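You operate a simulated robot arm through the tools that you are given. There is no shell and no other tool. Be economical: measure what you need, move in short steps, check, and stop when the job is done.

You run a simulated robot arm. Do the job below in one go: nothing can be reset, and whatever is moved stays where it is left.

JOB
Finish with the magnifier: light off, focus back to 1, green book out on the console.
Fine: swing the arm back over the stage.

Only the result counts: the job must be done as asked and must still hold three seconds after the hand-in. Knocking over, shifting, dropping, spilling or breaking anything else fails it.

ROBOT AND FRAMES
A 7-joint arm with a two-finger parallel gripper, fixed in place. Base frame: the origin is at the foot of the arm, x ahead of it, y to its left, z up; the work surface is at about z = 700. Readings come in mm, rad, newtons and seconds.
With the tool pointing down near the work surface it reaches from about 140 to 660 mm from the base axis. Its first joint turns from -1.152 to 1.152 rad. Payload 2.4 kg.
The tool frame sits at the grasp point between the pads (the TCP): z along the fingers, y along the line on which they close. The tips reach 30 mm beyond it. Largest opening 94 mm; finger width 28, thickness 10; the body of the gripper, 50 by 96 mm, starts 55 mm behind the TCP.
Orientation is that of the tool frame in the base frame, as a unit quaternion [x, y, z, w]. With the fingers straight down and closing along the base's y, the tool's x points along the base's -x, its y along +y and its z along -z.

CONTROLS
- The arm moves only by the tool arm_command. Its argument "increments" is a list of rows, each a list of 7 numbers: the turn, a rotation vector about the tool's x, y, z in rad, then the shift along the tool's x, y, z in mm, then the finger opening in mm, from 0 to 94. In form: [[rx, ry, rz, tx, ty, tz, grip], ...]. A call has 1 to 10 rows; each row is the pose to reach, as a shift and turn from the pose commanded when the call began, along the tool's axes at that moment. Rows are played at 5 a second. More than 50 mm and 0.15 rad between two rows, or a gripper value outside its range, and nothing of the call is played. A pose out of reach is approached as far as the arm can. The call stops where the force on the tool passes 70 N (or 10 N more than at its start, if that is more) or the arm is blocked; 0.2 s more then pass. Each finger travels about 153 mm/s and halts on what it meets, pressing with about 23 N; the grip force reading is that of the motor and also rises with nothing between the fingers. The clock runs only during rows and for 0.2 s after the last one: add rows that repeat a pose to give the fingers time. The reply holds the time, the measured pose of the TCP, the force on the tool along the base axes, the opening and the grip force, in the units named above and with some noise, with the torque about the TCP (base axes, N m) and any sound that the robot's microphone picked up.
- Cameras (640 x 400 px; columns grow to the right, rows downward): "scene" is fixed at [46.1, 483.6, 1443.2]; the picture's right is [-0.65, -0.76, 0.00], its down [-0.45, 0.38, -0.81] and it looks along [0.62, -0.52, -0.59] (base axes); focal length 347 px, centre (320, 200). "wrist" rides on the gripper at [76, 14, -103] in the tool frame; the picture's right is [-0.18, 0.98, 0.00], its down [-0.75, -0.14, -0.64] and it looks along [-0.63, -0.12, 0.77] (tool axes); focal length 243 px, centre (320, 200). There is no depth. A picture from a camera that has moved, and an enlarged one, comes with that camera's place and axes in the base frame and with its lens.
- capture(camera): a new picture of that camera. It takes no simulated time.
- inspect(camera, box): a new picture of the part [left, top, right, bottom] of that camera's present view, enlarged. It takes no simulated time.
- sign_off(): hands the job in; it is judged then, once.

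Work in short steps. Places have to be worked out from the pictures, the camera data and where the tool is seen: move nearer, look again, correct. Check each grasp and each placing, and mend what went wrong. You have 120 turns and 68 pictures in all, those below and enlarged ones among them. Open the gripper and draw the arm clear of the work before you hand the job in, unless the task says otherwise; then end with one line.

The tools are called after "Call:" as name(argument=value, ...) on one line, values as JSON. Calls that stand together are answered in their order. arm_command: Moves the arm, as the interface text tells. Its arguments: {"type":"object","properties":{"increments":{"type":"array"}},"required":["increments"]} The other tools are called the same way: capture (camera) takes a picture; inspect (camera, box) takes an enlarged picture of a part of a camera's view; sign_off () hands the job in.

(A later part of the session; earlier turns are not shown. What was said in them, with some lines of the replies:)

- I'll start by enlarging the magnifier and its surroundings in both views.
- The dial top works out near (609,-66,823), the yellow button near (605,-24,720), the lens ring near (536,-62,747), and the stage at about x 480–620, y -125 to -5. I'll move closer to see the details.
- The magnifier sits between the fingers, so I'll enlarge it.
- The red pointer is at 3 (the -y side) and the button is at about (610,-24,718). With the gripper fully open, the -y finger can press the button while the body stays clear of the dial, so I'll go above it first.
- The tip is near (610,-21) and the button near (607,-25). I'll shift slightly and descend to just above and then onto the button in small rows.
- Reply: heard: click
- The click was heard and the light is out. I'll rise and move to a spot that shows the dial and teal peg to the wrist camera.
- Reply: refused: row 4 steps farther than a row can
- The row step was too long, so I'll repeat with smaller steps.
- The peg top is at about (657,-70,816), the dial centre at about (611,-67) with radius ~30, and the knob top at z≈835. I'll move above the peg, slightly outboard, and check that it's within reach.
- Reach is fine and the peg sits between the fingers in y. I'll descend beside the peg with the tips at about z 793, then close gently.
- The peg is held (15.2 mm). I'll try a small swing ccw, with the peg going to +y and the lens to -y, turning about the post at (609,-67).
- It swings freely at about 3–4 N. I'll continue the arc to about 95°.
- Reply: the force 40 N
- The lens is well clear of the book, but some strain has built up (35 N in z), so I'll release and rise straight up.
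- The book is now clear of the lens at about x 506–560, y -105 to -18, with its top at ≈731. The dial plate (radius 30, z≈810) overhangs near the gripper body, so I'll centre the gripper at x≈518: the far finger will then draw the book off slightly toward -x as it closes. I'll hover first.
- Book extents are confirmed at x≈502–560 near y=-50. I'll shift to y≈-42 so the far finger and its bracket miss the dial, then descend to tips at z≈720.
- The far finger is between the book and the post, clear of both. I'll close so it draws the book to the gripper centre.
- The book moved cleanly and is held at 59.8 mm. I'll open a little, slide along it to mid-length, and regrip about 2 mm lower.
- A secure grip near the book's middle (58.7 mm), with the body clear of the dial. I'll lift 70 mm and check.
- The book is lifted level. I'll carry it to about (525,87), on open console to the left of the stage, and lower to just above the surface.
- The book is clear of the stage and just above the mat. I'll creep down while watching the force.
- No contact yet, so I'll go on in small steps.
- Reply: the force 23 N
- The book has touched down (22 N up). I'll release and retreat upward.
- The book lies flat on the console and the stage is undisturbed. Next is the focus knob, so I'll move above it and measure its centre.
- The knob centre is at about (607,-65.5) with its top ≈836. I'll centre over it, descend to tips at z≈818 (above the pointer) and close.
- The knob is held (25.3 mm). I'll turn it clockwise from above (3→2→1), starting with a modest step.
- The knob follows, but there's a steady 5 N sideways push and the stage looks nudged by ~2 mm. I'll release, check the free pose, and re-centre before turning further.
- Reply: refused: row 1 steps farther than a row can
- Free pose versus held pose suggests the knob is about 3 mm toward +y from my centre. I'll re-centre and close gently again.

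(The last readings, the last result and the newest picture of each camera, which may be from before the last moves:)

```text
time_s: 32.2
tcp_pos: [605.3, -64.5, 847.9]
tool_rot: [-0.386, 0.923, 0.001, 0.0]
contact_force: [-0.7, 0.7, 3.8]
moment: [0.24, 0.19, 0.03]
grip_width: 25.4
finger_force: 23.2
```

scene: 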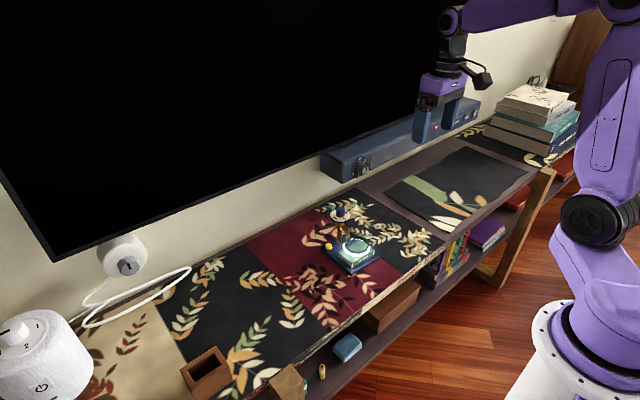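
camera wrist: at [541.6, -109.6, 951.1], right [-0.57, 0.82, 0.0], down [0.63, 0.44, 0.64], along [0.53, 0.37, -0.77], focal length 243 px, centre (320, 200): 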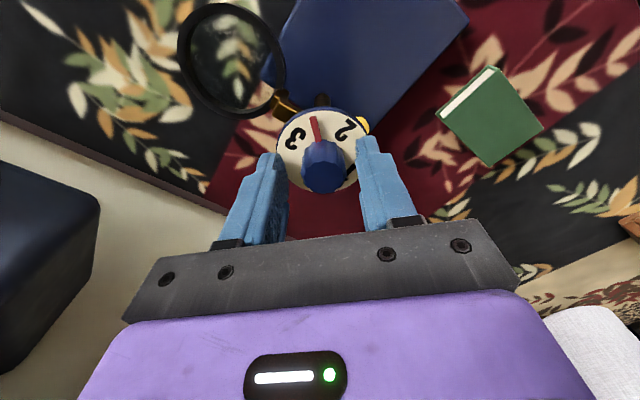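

The side force is near zero now. I'll turn further in a smooth run.

Call:
arm_command(increments=[[0, 0, 0.12, 0, 0, 0, 20], [0, 0, 0.24, 0, 0, 0, 20], [0, 0, 0.36, 0, 0, 0, 20], [0, 0, 0.48, 0, 0, 0, 20], [0, 0, 0.6, 0, 0, 0, 20], [0, 0, 0.72, 0, 0, 0, 20], [0, 0, 0.84, 0, 0, 0, 20]])

Call:
inspect(camera="scene", box=[320, 180, 400, 260])

```text
time_s: 33.8
tcp_pos: [606.1, -64.8, 848.9]
tool_rot: [0.026, 1.0, 0.0, 0.001]
contact_force: [3.2, 0.3, -0.7]
moment: [-0.34, -0.27, -0.04]
grip_width: 25.3
finger_force: 23.0
```

```text
5.00 times, centred on (360, 220) of scene
camera zoom: at [46.3, 483.6, 1443.2], right [-0.65, -0.76, 0.0], down [-0.45, 0.38, -0.81], along [0.62, -0.52, -0.59], focal length 1735 px, centre (120, 100)
```

zoom: 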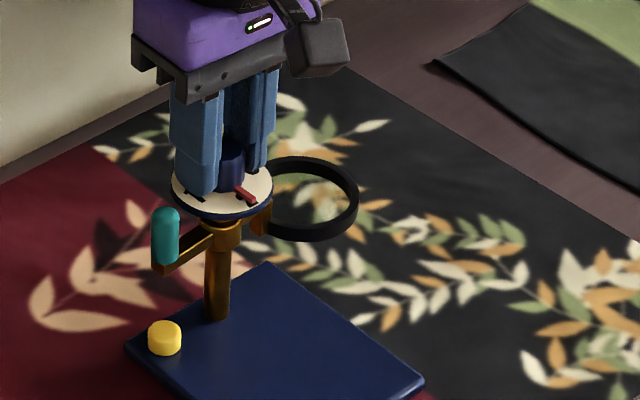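

The pointer is at 2 with no further shift. I'll continue toward 1.

Call:
arm_command(increments=[[0, 0, 0.12, 0, 0, 0, 20], [0, 0, 0.24, 0, 0, 0, 20], [0, 0, 0.36, 0, 0, 0, 20], [0, 0, 0.48, 0, 0, 0, 20], [0, 0, 0.6, 0, 0, 0, 20], [0, 0, 0.72, 0, 0, 0, 20], [0, 0, 0.84, 0, 0, 0, 20]])

Call:
inspect(camera="scene", box=[320, 180, 400, 260])

```text
time_s: 35.4
tcp_pos: [605.3, -66.0, 848.9]
tool_rot: [0.432, 0.902, 0.001, 0.001]
contact_force: [-3.9, -4.4, 5.9]
moment: [-0.07, 0.46, 0.0]
grip_width: 25.1
finger_force: 23.9
```

```text
5.00 times, centred on (360, 220) of scene
camera zoom: at [45.9, 483.5, 1443.3], right [-0.65, -0.76, 0.0], down [-0.45, 0.38, -0.81], along [0.62, -0.52, -0.59], focal length 1735 px, centre (120, 100)
```

zoom: 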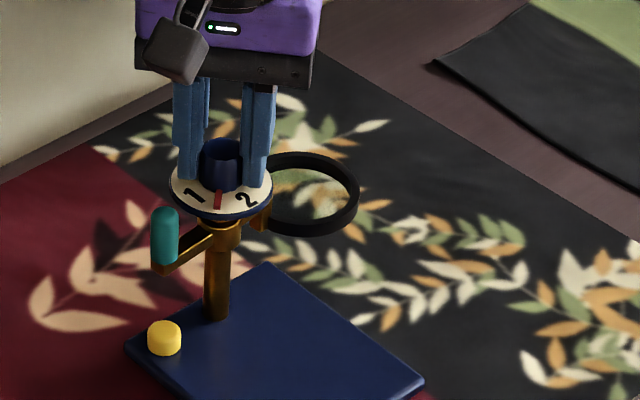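

Halfway from 2 to 1. I'll ease the ~6 N side load with a 1.2 mm shift and turn the remaining ~0.76 rad.

Call:
arm_command(increments=[[0, 0, 0, 0, -1.2, 0, 20], [0, 0, 0.12, 0, -1.2, 0, 20], [0, 0, 0.24, 0, -1.2, 0, 20], [0, 0, 0.36, 0, -1.2, 0, 20], [0, 0, 0.48, 0, -1.2, 0, 20], [0, 0, 0.6, 0, -1.2, 0, 20], [0, 0, 0.7, 0, -1.2, 0, 20]])

Call:
inspect(camera="scene", box=[330, 190, 390, 250])

```text
time_s: 37.0
tcp_pos: [604.5, -66.3, 847.7]
tool_rot: [0.715, 0.699, 0.002, 0.001]
contact_force: [-1.4, 0.1, 9.7]
moment: [0.01, 0.32, 0.0]
grip_width: 25.4
finger_force: 23.5
```

```text
6.67 times, centred on (360, 220) of scene
camera zoom: at [45.9, 483.6, 1443.2], right [-0.65, -0.76, 0.0], down [-0.45, 0.38, -0.81], along [0.62, -0.52, -0.59], focal length 2314 px, centre (53, 67)
```

zoom: 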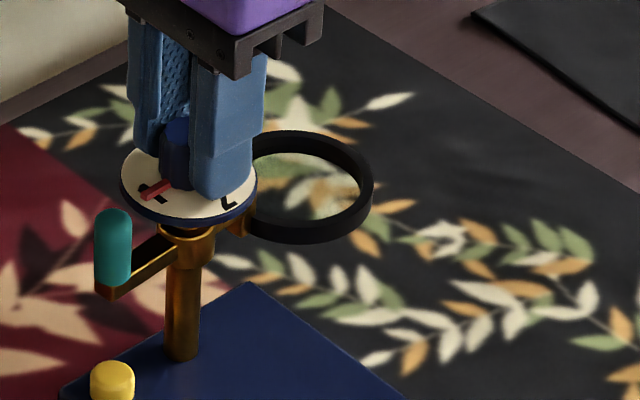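

The pointer now lies over the "1". I'll release, rise and inspect it.

Call:
arm_command(increments=[[0, 0, 0, 0, 0, 0, 32], [0, 0, 0, 0, 0, 0, 46], [0, 0, 0, 0, 0, 0, 46], [0, 0, 0, 0, 0, -30, 46], [0, 0, 0, 0, 0, -60, 46]])

Call:
inspect(camera="scene", box=[330, 190, 390, 250])

Call:
capture(camera="wrist")

```text
time_s: 38.2
tcp_pos: [604.4, -67.7, 906.9]
tool_rot: [0.714, 0.7, 0.001, 0.001]
contact_force: [-1.0, 0.0, 0.5]
moment: [0.01, 0.0, 0.02]
grip_width: 45.9
finger_force: 0.1
```

```text
6.67 times, centred on (360, 220) of scene
camera zoom: at [46.1, 483.6, 1443.2], right [-0.65, -0.76, 0.0], down [-0.45, 0.38, -0.81], along [0.62, -0.52, -0.59], focal length 2314 px, centre (53, 67)
```

zoom: 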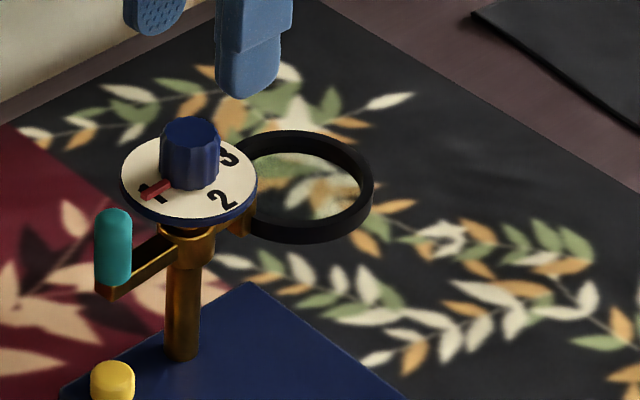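

```text
21 pictures are left
camera wrist: at [618.7, 10.1, 1010.9], right [0.98, -0.2, 0.0], down [-0.16, -0.75, 0.64], along [-0.13, -0.63, -0.77], focal length 243 px, centre (320, 200)
```

wrist: 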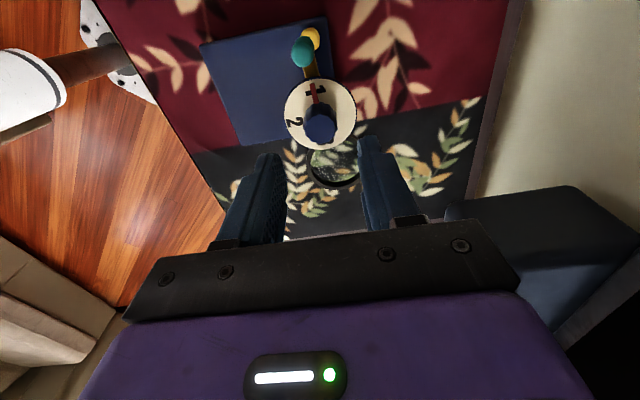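

Call:
inspect(camera="wrist", box=[270, 65, 370, 165])

```text
4.00 times, centred on (320, 115) of wrist
camera zoom: at [618.7, 10.1, 1010.9], right [0.98, -0.2, 0.0], down [-0.16, -0.75, 0.64], along [-0.13, -0.63, -0.77], focal length 970 px, centre (320, 540)
```

zoom: 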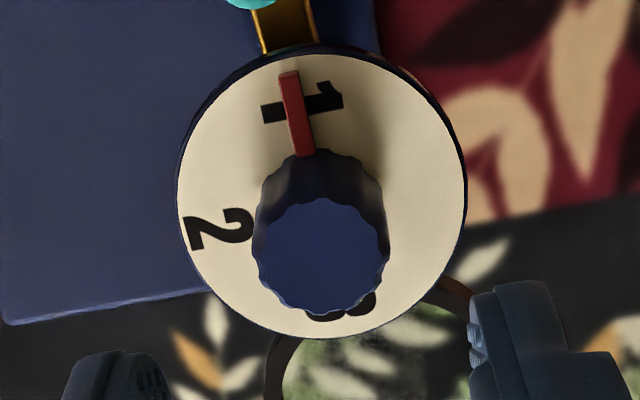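

The pointer lines up with the "1" exactly. Next I'll swing the arm back, so I'm rising and unwinding the wrist to the orientation used for the peg.

Call:
arm_command(increments=[[0, 0, -0.14, 0, 0, -20, 46], [0, 0, -0.28, 0, 0, -40, 46], [0, 0, -0.42, 0, 0, -40, 46], [0, 0, -0.56, 0, 0, -40, 46], [0, 0, -0.7, 0, 0, -40, 46], [0, 0, -0.84, 0, 0, -40, 46], [0, 0, -0.98, 0, 0, -40, 46], [0, 0, -1.12, 0, 0, -40, 46], [0, 0, -1.26, 0, 0, -40, 46], [0, 0, -1.4, 0, 0, -40, 46]])

Call:
arm_command(increments=[[0, 0, -0.14, 0, 0, 0, 46], [0, 0, -0.28, 0, 0, 0, 46], [0, 0, -0.42, 0, 0, 0, 46], [0, 0, -0.56, 0, 0, 0, 46], [0, 0, -0.7, 0, 0, 0, 46], [0, 0, -0.84, 0, 0, 0, 46], [0, 0, -0.98, 0, 0, 0, 46], [0, 0, -1.12, 0, 0, 0, 46], [0, 0, -1.26, 0, 0, 0, 46], [0, 0, -1.4, 0, 0, 0, 46]])

```text
time_s: 40.4
tcp_pos: [604.5, -65.5, 948.9]
tool_rot: [0.094, 0.996, 0.001, 0.001]
contact_force: [-0.3, 0.0, 0.4]
moment: [0.01, 0.02, -0.02]
grip_width: 45.8
finger_force: 0.1
```

```text
time_s: 42.6
tcp_pos: [604.8, -65.6, 946.9]
tool_rot: [-0.57, 0.822, -0.001, 0.001]
contact_force: [-0.8, 0.2, 0.2]
moment: [-0.04, 0.02, -0.02]
grip_width: 46.1
finger_force: 0.1
```

Call:
arm_command(increments=[[0, 0, -0.14, -24, 8.5, 0, 46], [0, 0, -0.27, -48.6, 17.1, 0, 46], [0, 0, -0.4, -48.6, 17.1, 25, 46], [0, 0, -0.4, -48.6, 17.1, 50, 46]])

Call:
inspect(camera="wrist", box=[220, 0, 420, 200])

Call:
inspect(camera="scene", box=[320, 180, 400, 260])

```text
time_s: 43.6
tcp_pos: [605.5, -14.3, 899.1]
tool_rot: [0.721, -0.693, 0.001, -0.001]
contact_force: [-0.1, -0.9, 0.4]
moment: [0.02, 0.01, 0.03]
grip_width: 45.9
finger_force: 0.0
```

```text
2.00 times, centred on (320, 100) of wrist
camera zoom: at [594.1, -89.9, 1001.2], right [-0.99, 0.14, 0.0], down [0.11, 0.76, 0.64], along [0.09, 0.64, -0.77], focal length 485 px, centre (320, 400)
```

zoom: 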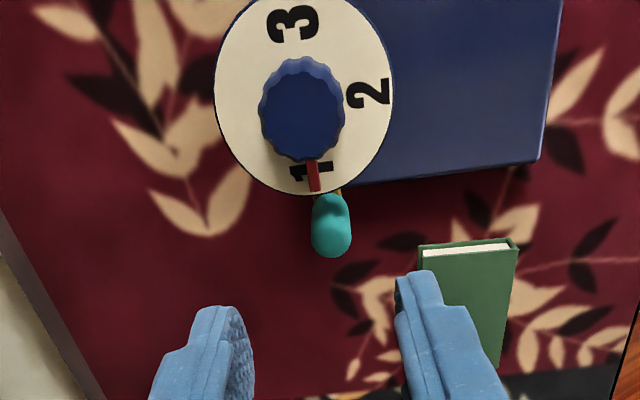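

```text
5.00 times, centred on (360, 220) of scene
camera zoom: at [46.1, 483.6, 1443.2], right [-0.65, -0.76, 0.0], down [-0.45, 0.38, -0.81], along [0.62, -0.52, -0.59], focal length 1735 px, centre (120, 100)
```

zoom: 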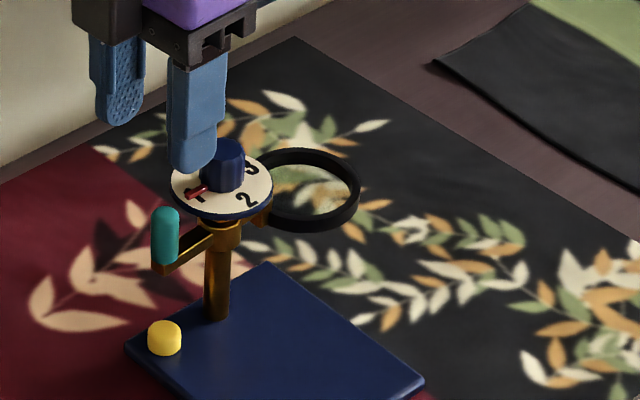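

The peg is now at about (600,-14) with its top ≈816. I'll align over it, descend to tips at ~799 and grip.

Call:
arm_command(increments=[[0, 0, -0.06, -3.5, 5.4, 0, 46], [0, 0, -0.06, -3.5, 5.4, 35, 46], [0, 0, -0.06, -3.5, 5.4, 60, 46], [0, 0, -0.06, -3.5, 5.4, 70, 46], [0, 0, -0.06, -3.5, 5.4, 70, 30], [0, 0, -0.06, -3.5, 5.4, 70, 20], [0, 0, -0.06, -3.5, 5.4, 70, 5], [0, 0, -0.06, -3.5, 5.4, 70, 5]])

Call:
inspect(camera="scene", box=[320, 180, 400, 260])

```text
time_s: 45.4
tcp_pos: [600.1, -10.7, 829.5]
tool_rot: [0.742, -0.671, 0.001, -0.002]
contact_force: [2.3, -1.3, 0.2]
moment: [-0.09, 0.23, 0.11]
grip_width: 15.3
finger_force: 22.6
```

```text
5.00 times, centred on (360, 220) of scene
camera zoom: at [46.2, 483.6, 1443.2], right [-0.65, -0.76, 0.0], down [-0.45, 0.38, -0.81], along [0.62, -0.52, -0.59], focal length 1735 px, centre (120, 100)
```

zoom: 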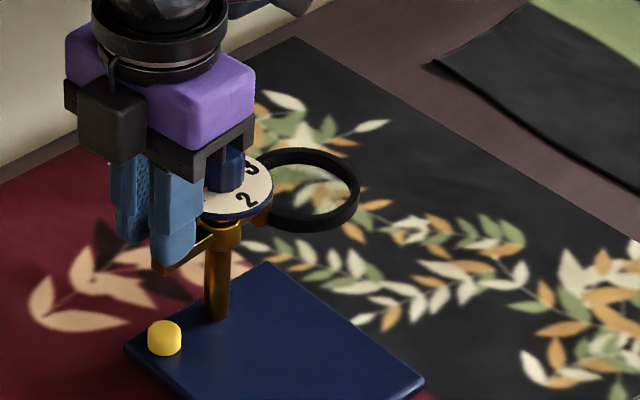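

The peg is held. I'll swing back clockwise about the post, first half.

Call:
arm_command(increments=[[0, 0, 0.14, 0.5, -7.6, 0, 5], [0, 0, 0.28, 2.1, -15.1, 0, 5], [0, 0, 0.42, 4.8, -22.3, 0, 5], [0, 0, 0.56, 8.4, -29.1, 0, 5], [0, 0, 0.7, 12.9, -35.3, 0, 5], [0, 0, 0.84, 18.2, -40.8, 0, 5]])

Call:
inspect(camera="scene", box=[320, 180, 400, 260])

```text
time_s: 46.8
tcp_pos: [643.0, -26.6, 828.6]
tool_rot: [-0.401, 0.916, -0.001, 0.002]
contact_force: [-9.7, -4.9, 12.9]
moment: [-0.04, 0.59, -0.16]
grip_width: 15.2
finger_force: 23.4
```

```text
5.00 times, centred on (360, 220) of scene
camera zoom: at [45.6, 483.5, 1443.3], right [-0.65, -0.76, 0.0], down [-0.45, 0.38, -0.81], along [0.62, -0.52, -0.59], focal length 1735 px, centre (120, 100)
```

zoom: 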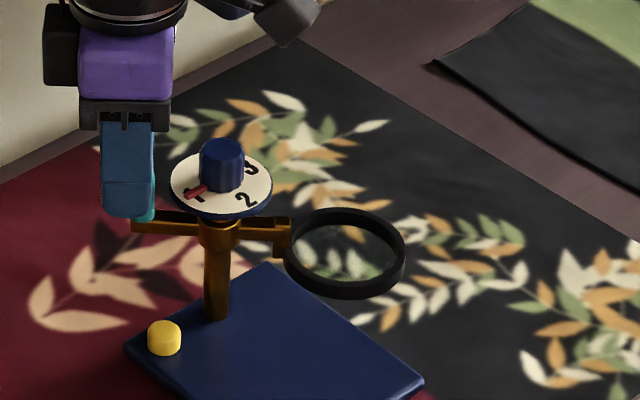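

There's a slight inward pull of about 10 N, so I'll reduce the radius by 2 mm and continue to about 6° short of home.

Call:
arm_command(increments=[[0, 0, 0.0, 2, 0, 0, 5], [0, 0, 0.14, 2.5, -7.4, 0, 5], [0, 0, 0.28, 4.1, -14.6, 0, 5], [0, 0, 0.42, 6.6, -21.5, 0, 5], [0, 0, 0.56, 10.1, -28.0, 0, 5], [0, 0, 0.7, 14.4, -34.0, 0, 5], [0, 0, 0.8, 18.0, -37.9, 0, 5]])

Call:
inspect(camera="scene", box=[320, 180, 410, 280])

```text
time_s: 48.4
tcp_pos: [657.8, -63.6, 827.9]
tool_rot: [-0.014, 1.0, -0.001, 0.001]
contact_force: [-0.7, -4.8, 6.7]
moment: [-0.36, -0.12, 0.18]
grip_width: 15.6
finger_force: 22.5
```

```text
4.00 times, centred on (365, 230) of scene
camera zoom: at [46.0, 483.5, 1443.3], right [-0.65, -0.76, 0.0], down [-0.45, 0.38, -0.81], along [0.62, -0.52, -0.59], focal length 1388 px, centre (140, 80)
```

zoom: 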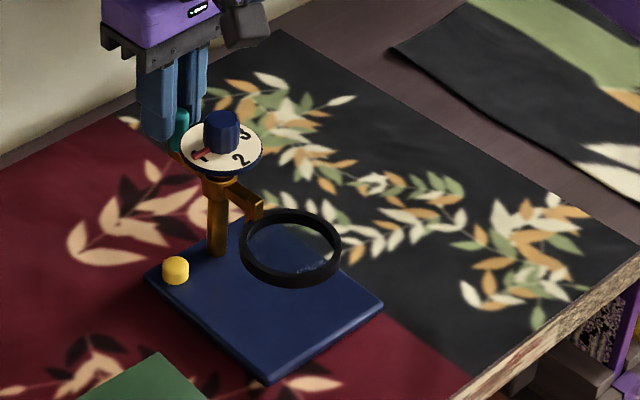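

The lens is nearly over the stage. Compared with the original picture it needs about 4–5° more, so I'll finish the swing.

Call:
arm_command(increments=[[0, 0, 0.04, 0, -2.1, 0, 5], [0, 0, 0.08, 0.2, -4.4, 0, 5], [0, 0, 0.08, 0.2, -4.4, 0, 5]])

Call:
inspect(camera="scene", box=[310, 180, 410, 280])

```text
time_s: 49.2
tcp_pos: [659.0, -64.7, 830.1]
tool_rot: [0.025, 1.0, 0.001, 0.002]
contact_force: [-0.6, 6.5, 7.8]
moment: [-0.11, 0.17, -0.07]
grip_width: 15.4
finger_force: 23.3
```

```text
4.00 times, centred on (360, 230) of scene
camera zoom: at [45.9, 483.8, 1443.2], right [-0.65, -0.76, 0.0], down [-0.45, 0.38, -0.81], along [0.62, -0.52, -0.59], focal length 1388 px, centre (160, 80)
```

zoom: 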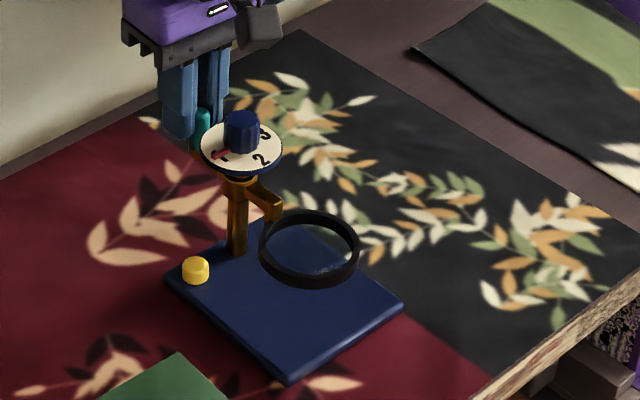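

The lens is over the stage. I'll release the peg and lift away to check alignment from above.

Call:
arm_command(increments=[[0, 0, 0, 0, 0, 0, 20], [0, 0, 0, 0, 0, 0, 34], [0, 0, 0, 0, 0, 0, 40], [0, 0, 0, 0, 0, -35, 40], [0, 0, 0, 0, 0, -75, 46], [0, 0, 0, 45, 0, -90, 60], [0, 0, 0, 90, 0, -90, 94], [0, 0, 0, 130, 0, -90, 94]])

Call:
capture(camera="wrist")

Call:
inspect(camera="scene", box=[310, 180, 410, 280])

```text
time_s: 51.0
tcp_pos: [528.9, -61.2, 918.3]
tool_rot: [0.026, 1.0, -0.001, 0.003]
contact_force: [-1.2, 0.1, -0.2]
moment: [-0.01, 0.01, -0.01]
grip_width: 94.2
finger_force: 0.0
```

```text
13 pictures are left
camera wrist: at [452.4, -41.9, 1021.5], right [0.23, 0.97, 0.0], down [0.74, -0.18, 0.65], along [0.63, -0.15, -0.76], focal length 243 px, centre (320, 200)
```

wrist: 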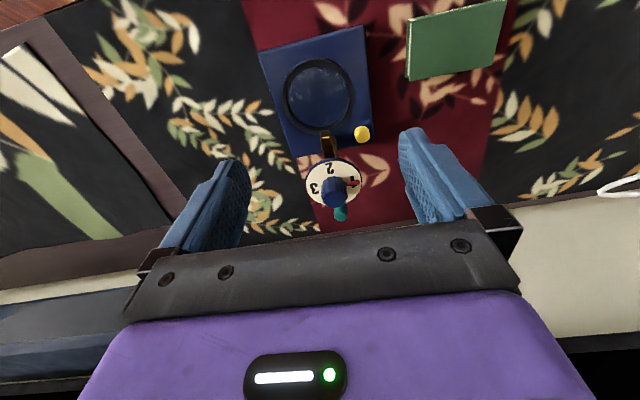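

```text
4.00 times, centred on (360, 230) of scene
camera zoom: at [46.1, 483.6, 1443.2], right [-0.65, -0.76, 0.0], down [-0.45, 0.38, -0.81], along [0.62, -0.52, -0.59], focal length 1388 px, centre (160, 80)
```

zoom: 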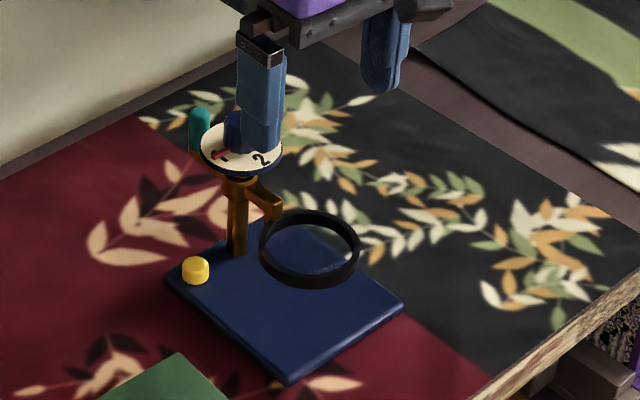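

Call:
inspect(camera="wrist", box=[240, 10, 400, 230])

```text
1.82 times, centred on (320, 120) of wrist
camera zoom: at [452.4, -41.9, 1021.5], right [0.23, 0.97, 0.0], down [0.74, -0.18, 0.65], along [0.63, -0.15, -0.76], focal length 441 px, centre (320, 346)
```

zoom: 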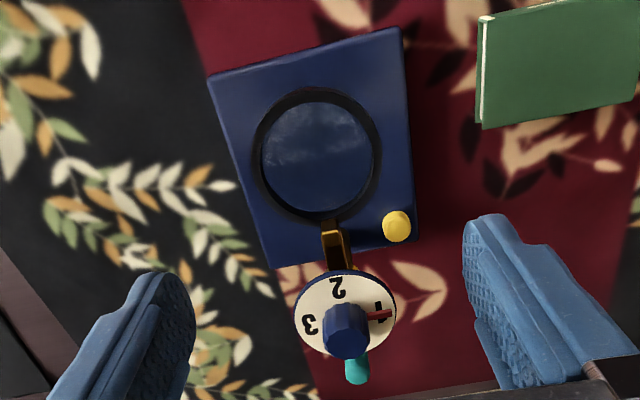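

The lens sits over the stage midline (lens y≈-62, midline ≈-61), the pointer is at 1, the light is off and the book is on the console. I'll draw the arm up and clear, then take a last look.

Call:
arm_command(increments=[[0, 0, 0, 0, 0, -45, 94], [0, 0, 0, 20, 0, -90, 94], [0, 0, 0, 50, 0, -130, 94], [0, 0, 0, 85, 0, -165, 94], [0, 0, 0, 110, 0, -200, 94], [0, 0, 0, 110, 0, -200, 94]])

Call:
inspect(camera="scene", box=[240, 160, 440, 320])

```text
time_s: 52.4
tcp_pos: [419.3, -58.5, 1118.8]
tool_rot: [0.026, 1.0, 0.0, 0.001]
contact_force: [-0.1, 1.0, 0.5]
moment: [0.02, -0.01, 0.02]
grip_width: 94.1
finger_force: 0.1
```

```text
2.50 times, centred on (340, 240) of scene
camera zoom: at [46.1, 483.6, 1443.2], right [-0.65, -0.76, 0.0], down [-0.45, 0.38, -0.81], along [0.62, -0.52, -0.59], focal length 868 px, centre (270, 100)
```

zoom: 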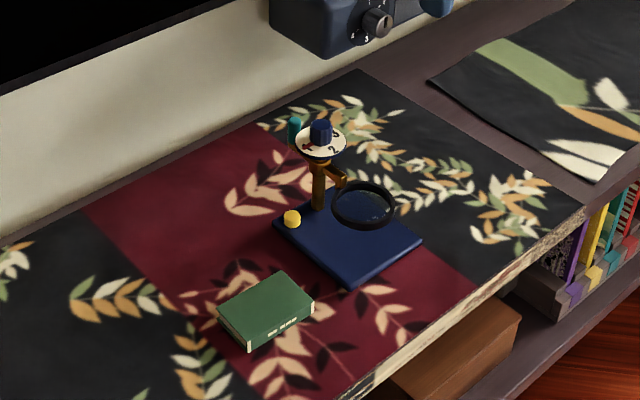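

The final view shows everything in place and the robot arm clear, so I'm handing in.

Call:
sign_off()

```text
The job is handed in.
```

The magnifier's light is off, focus is at 1, the green book is on the console, and the magnifier arm is back over the stage; turning the knob nudged the magnifier's base by a few millimetres and about one degree.
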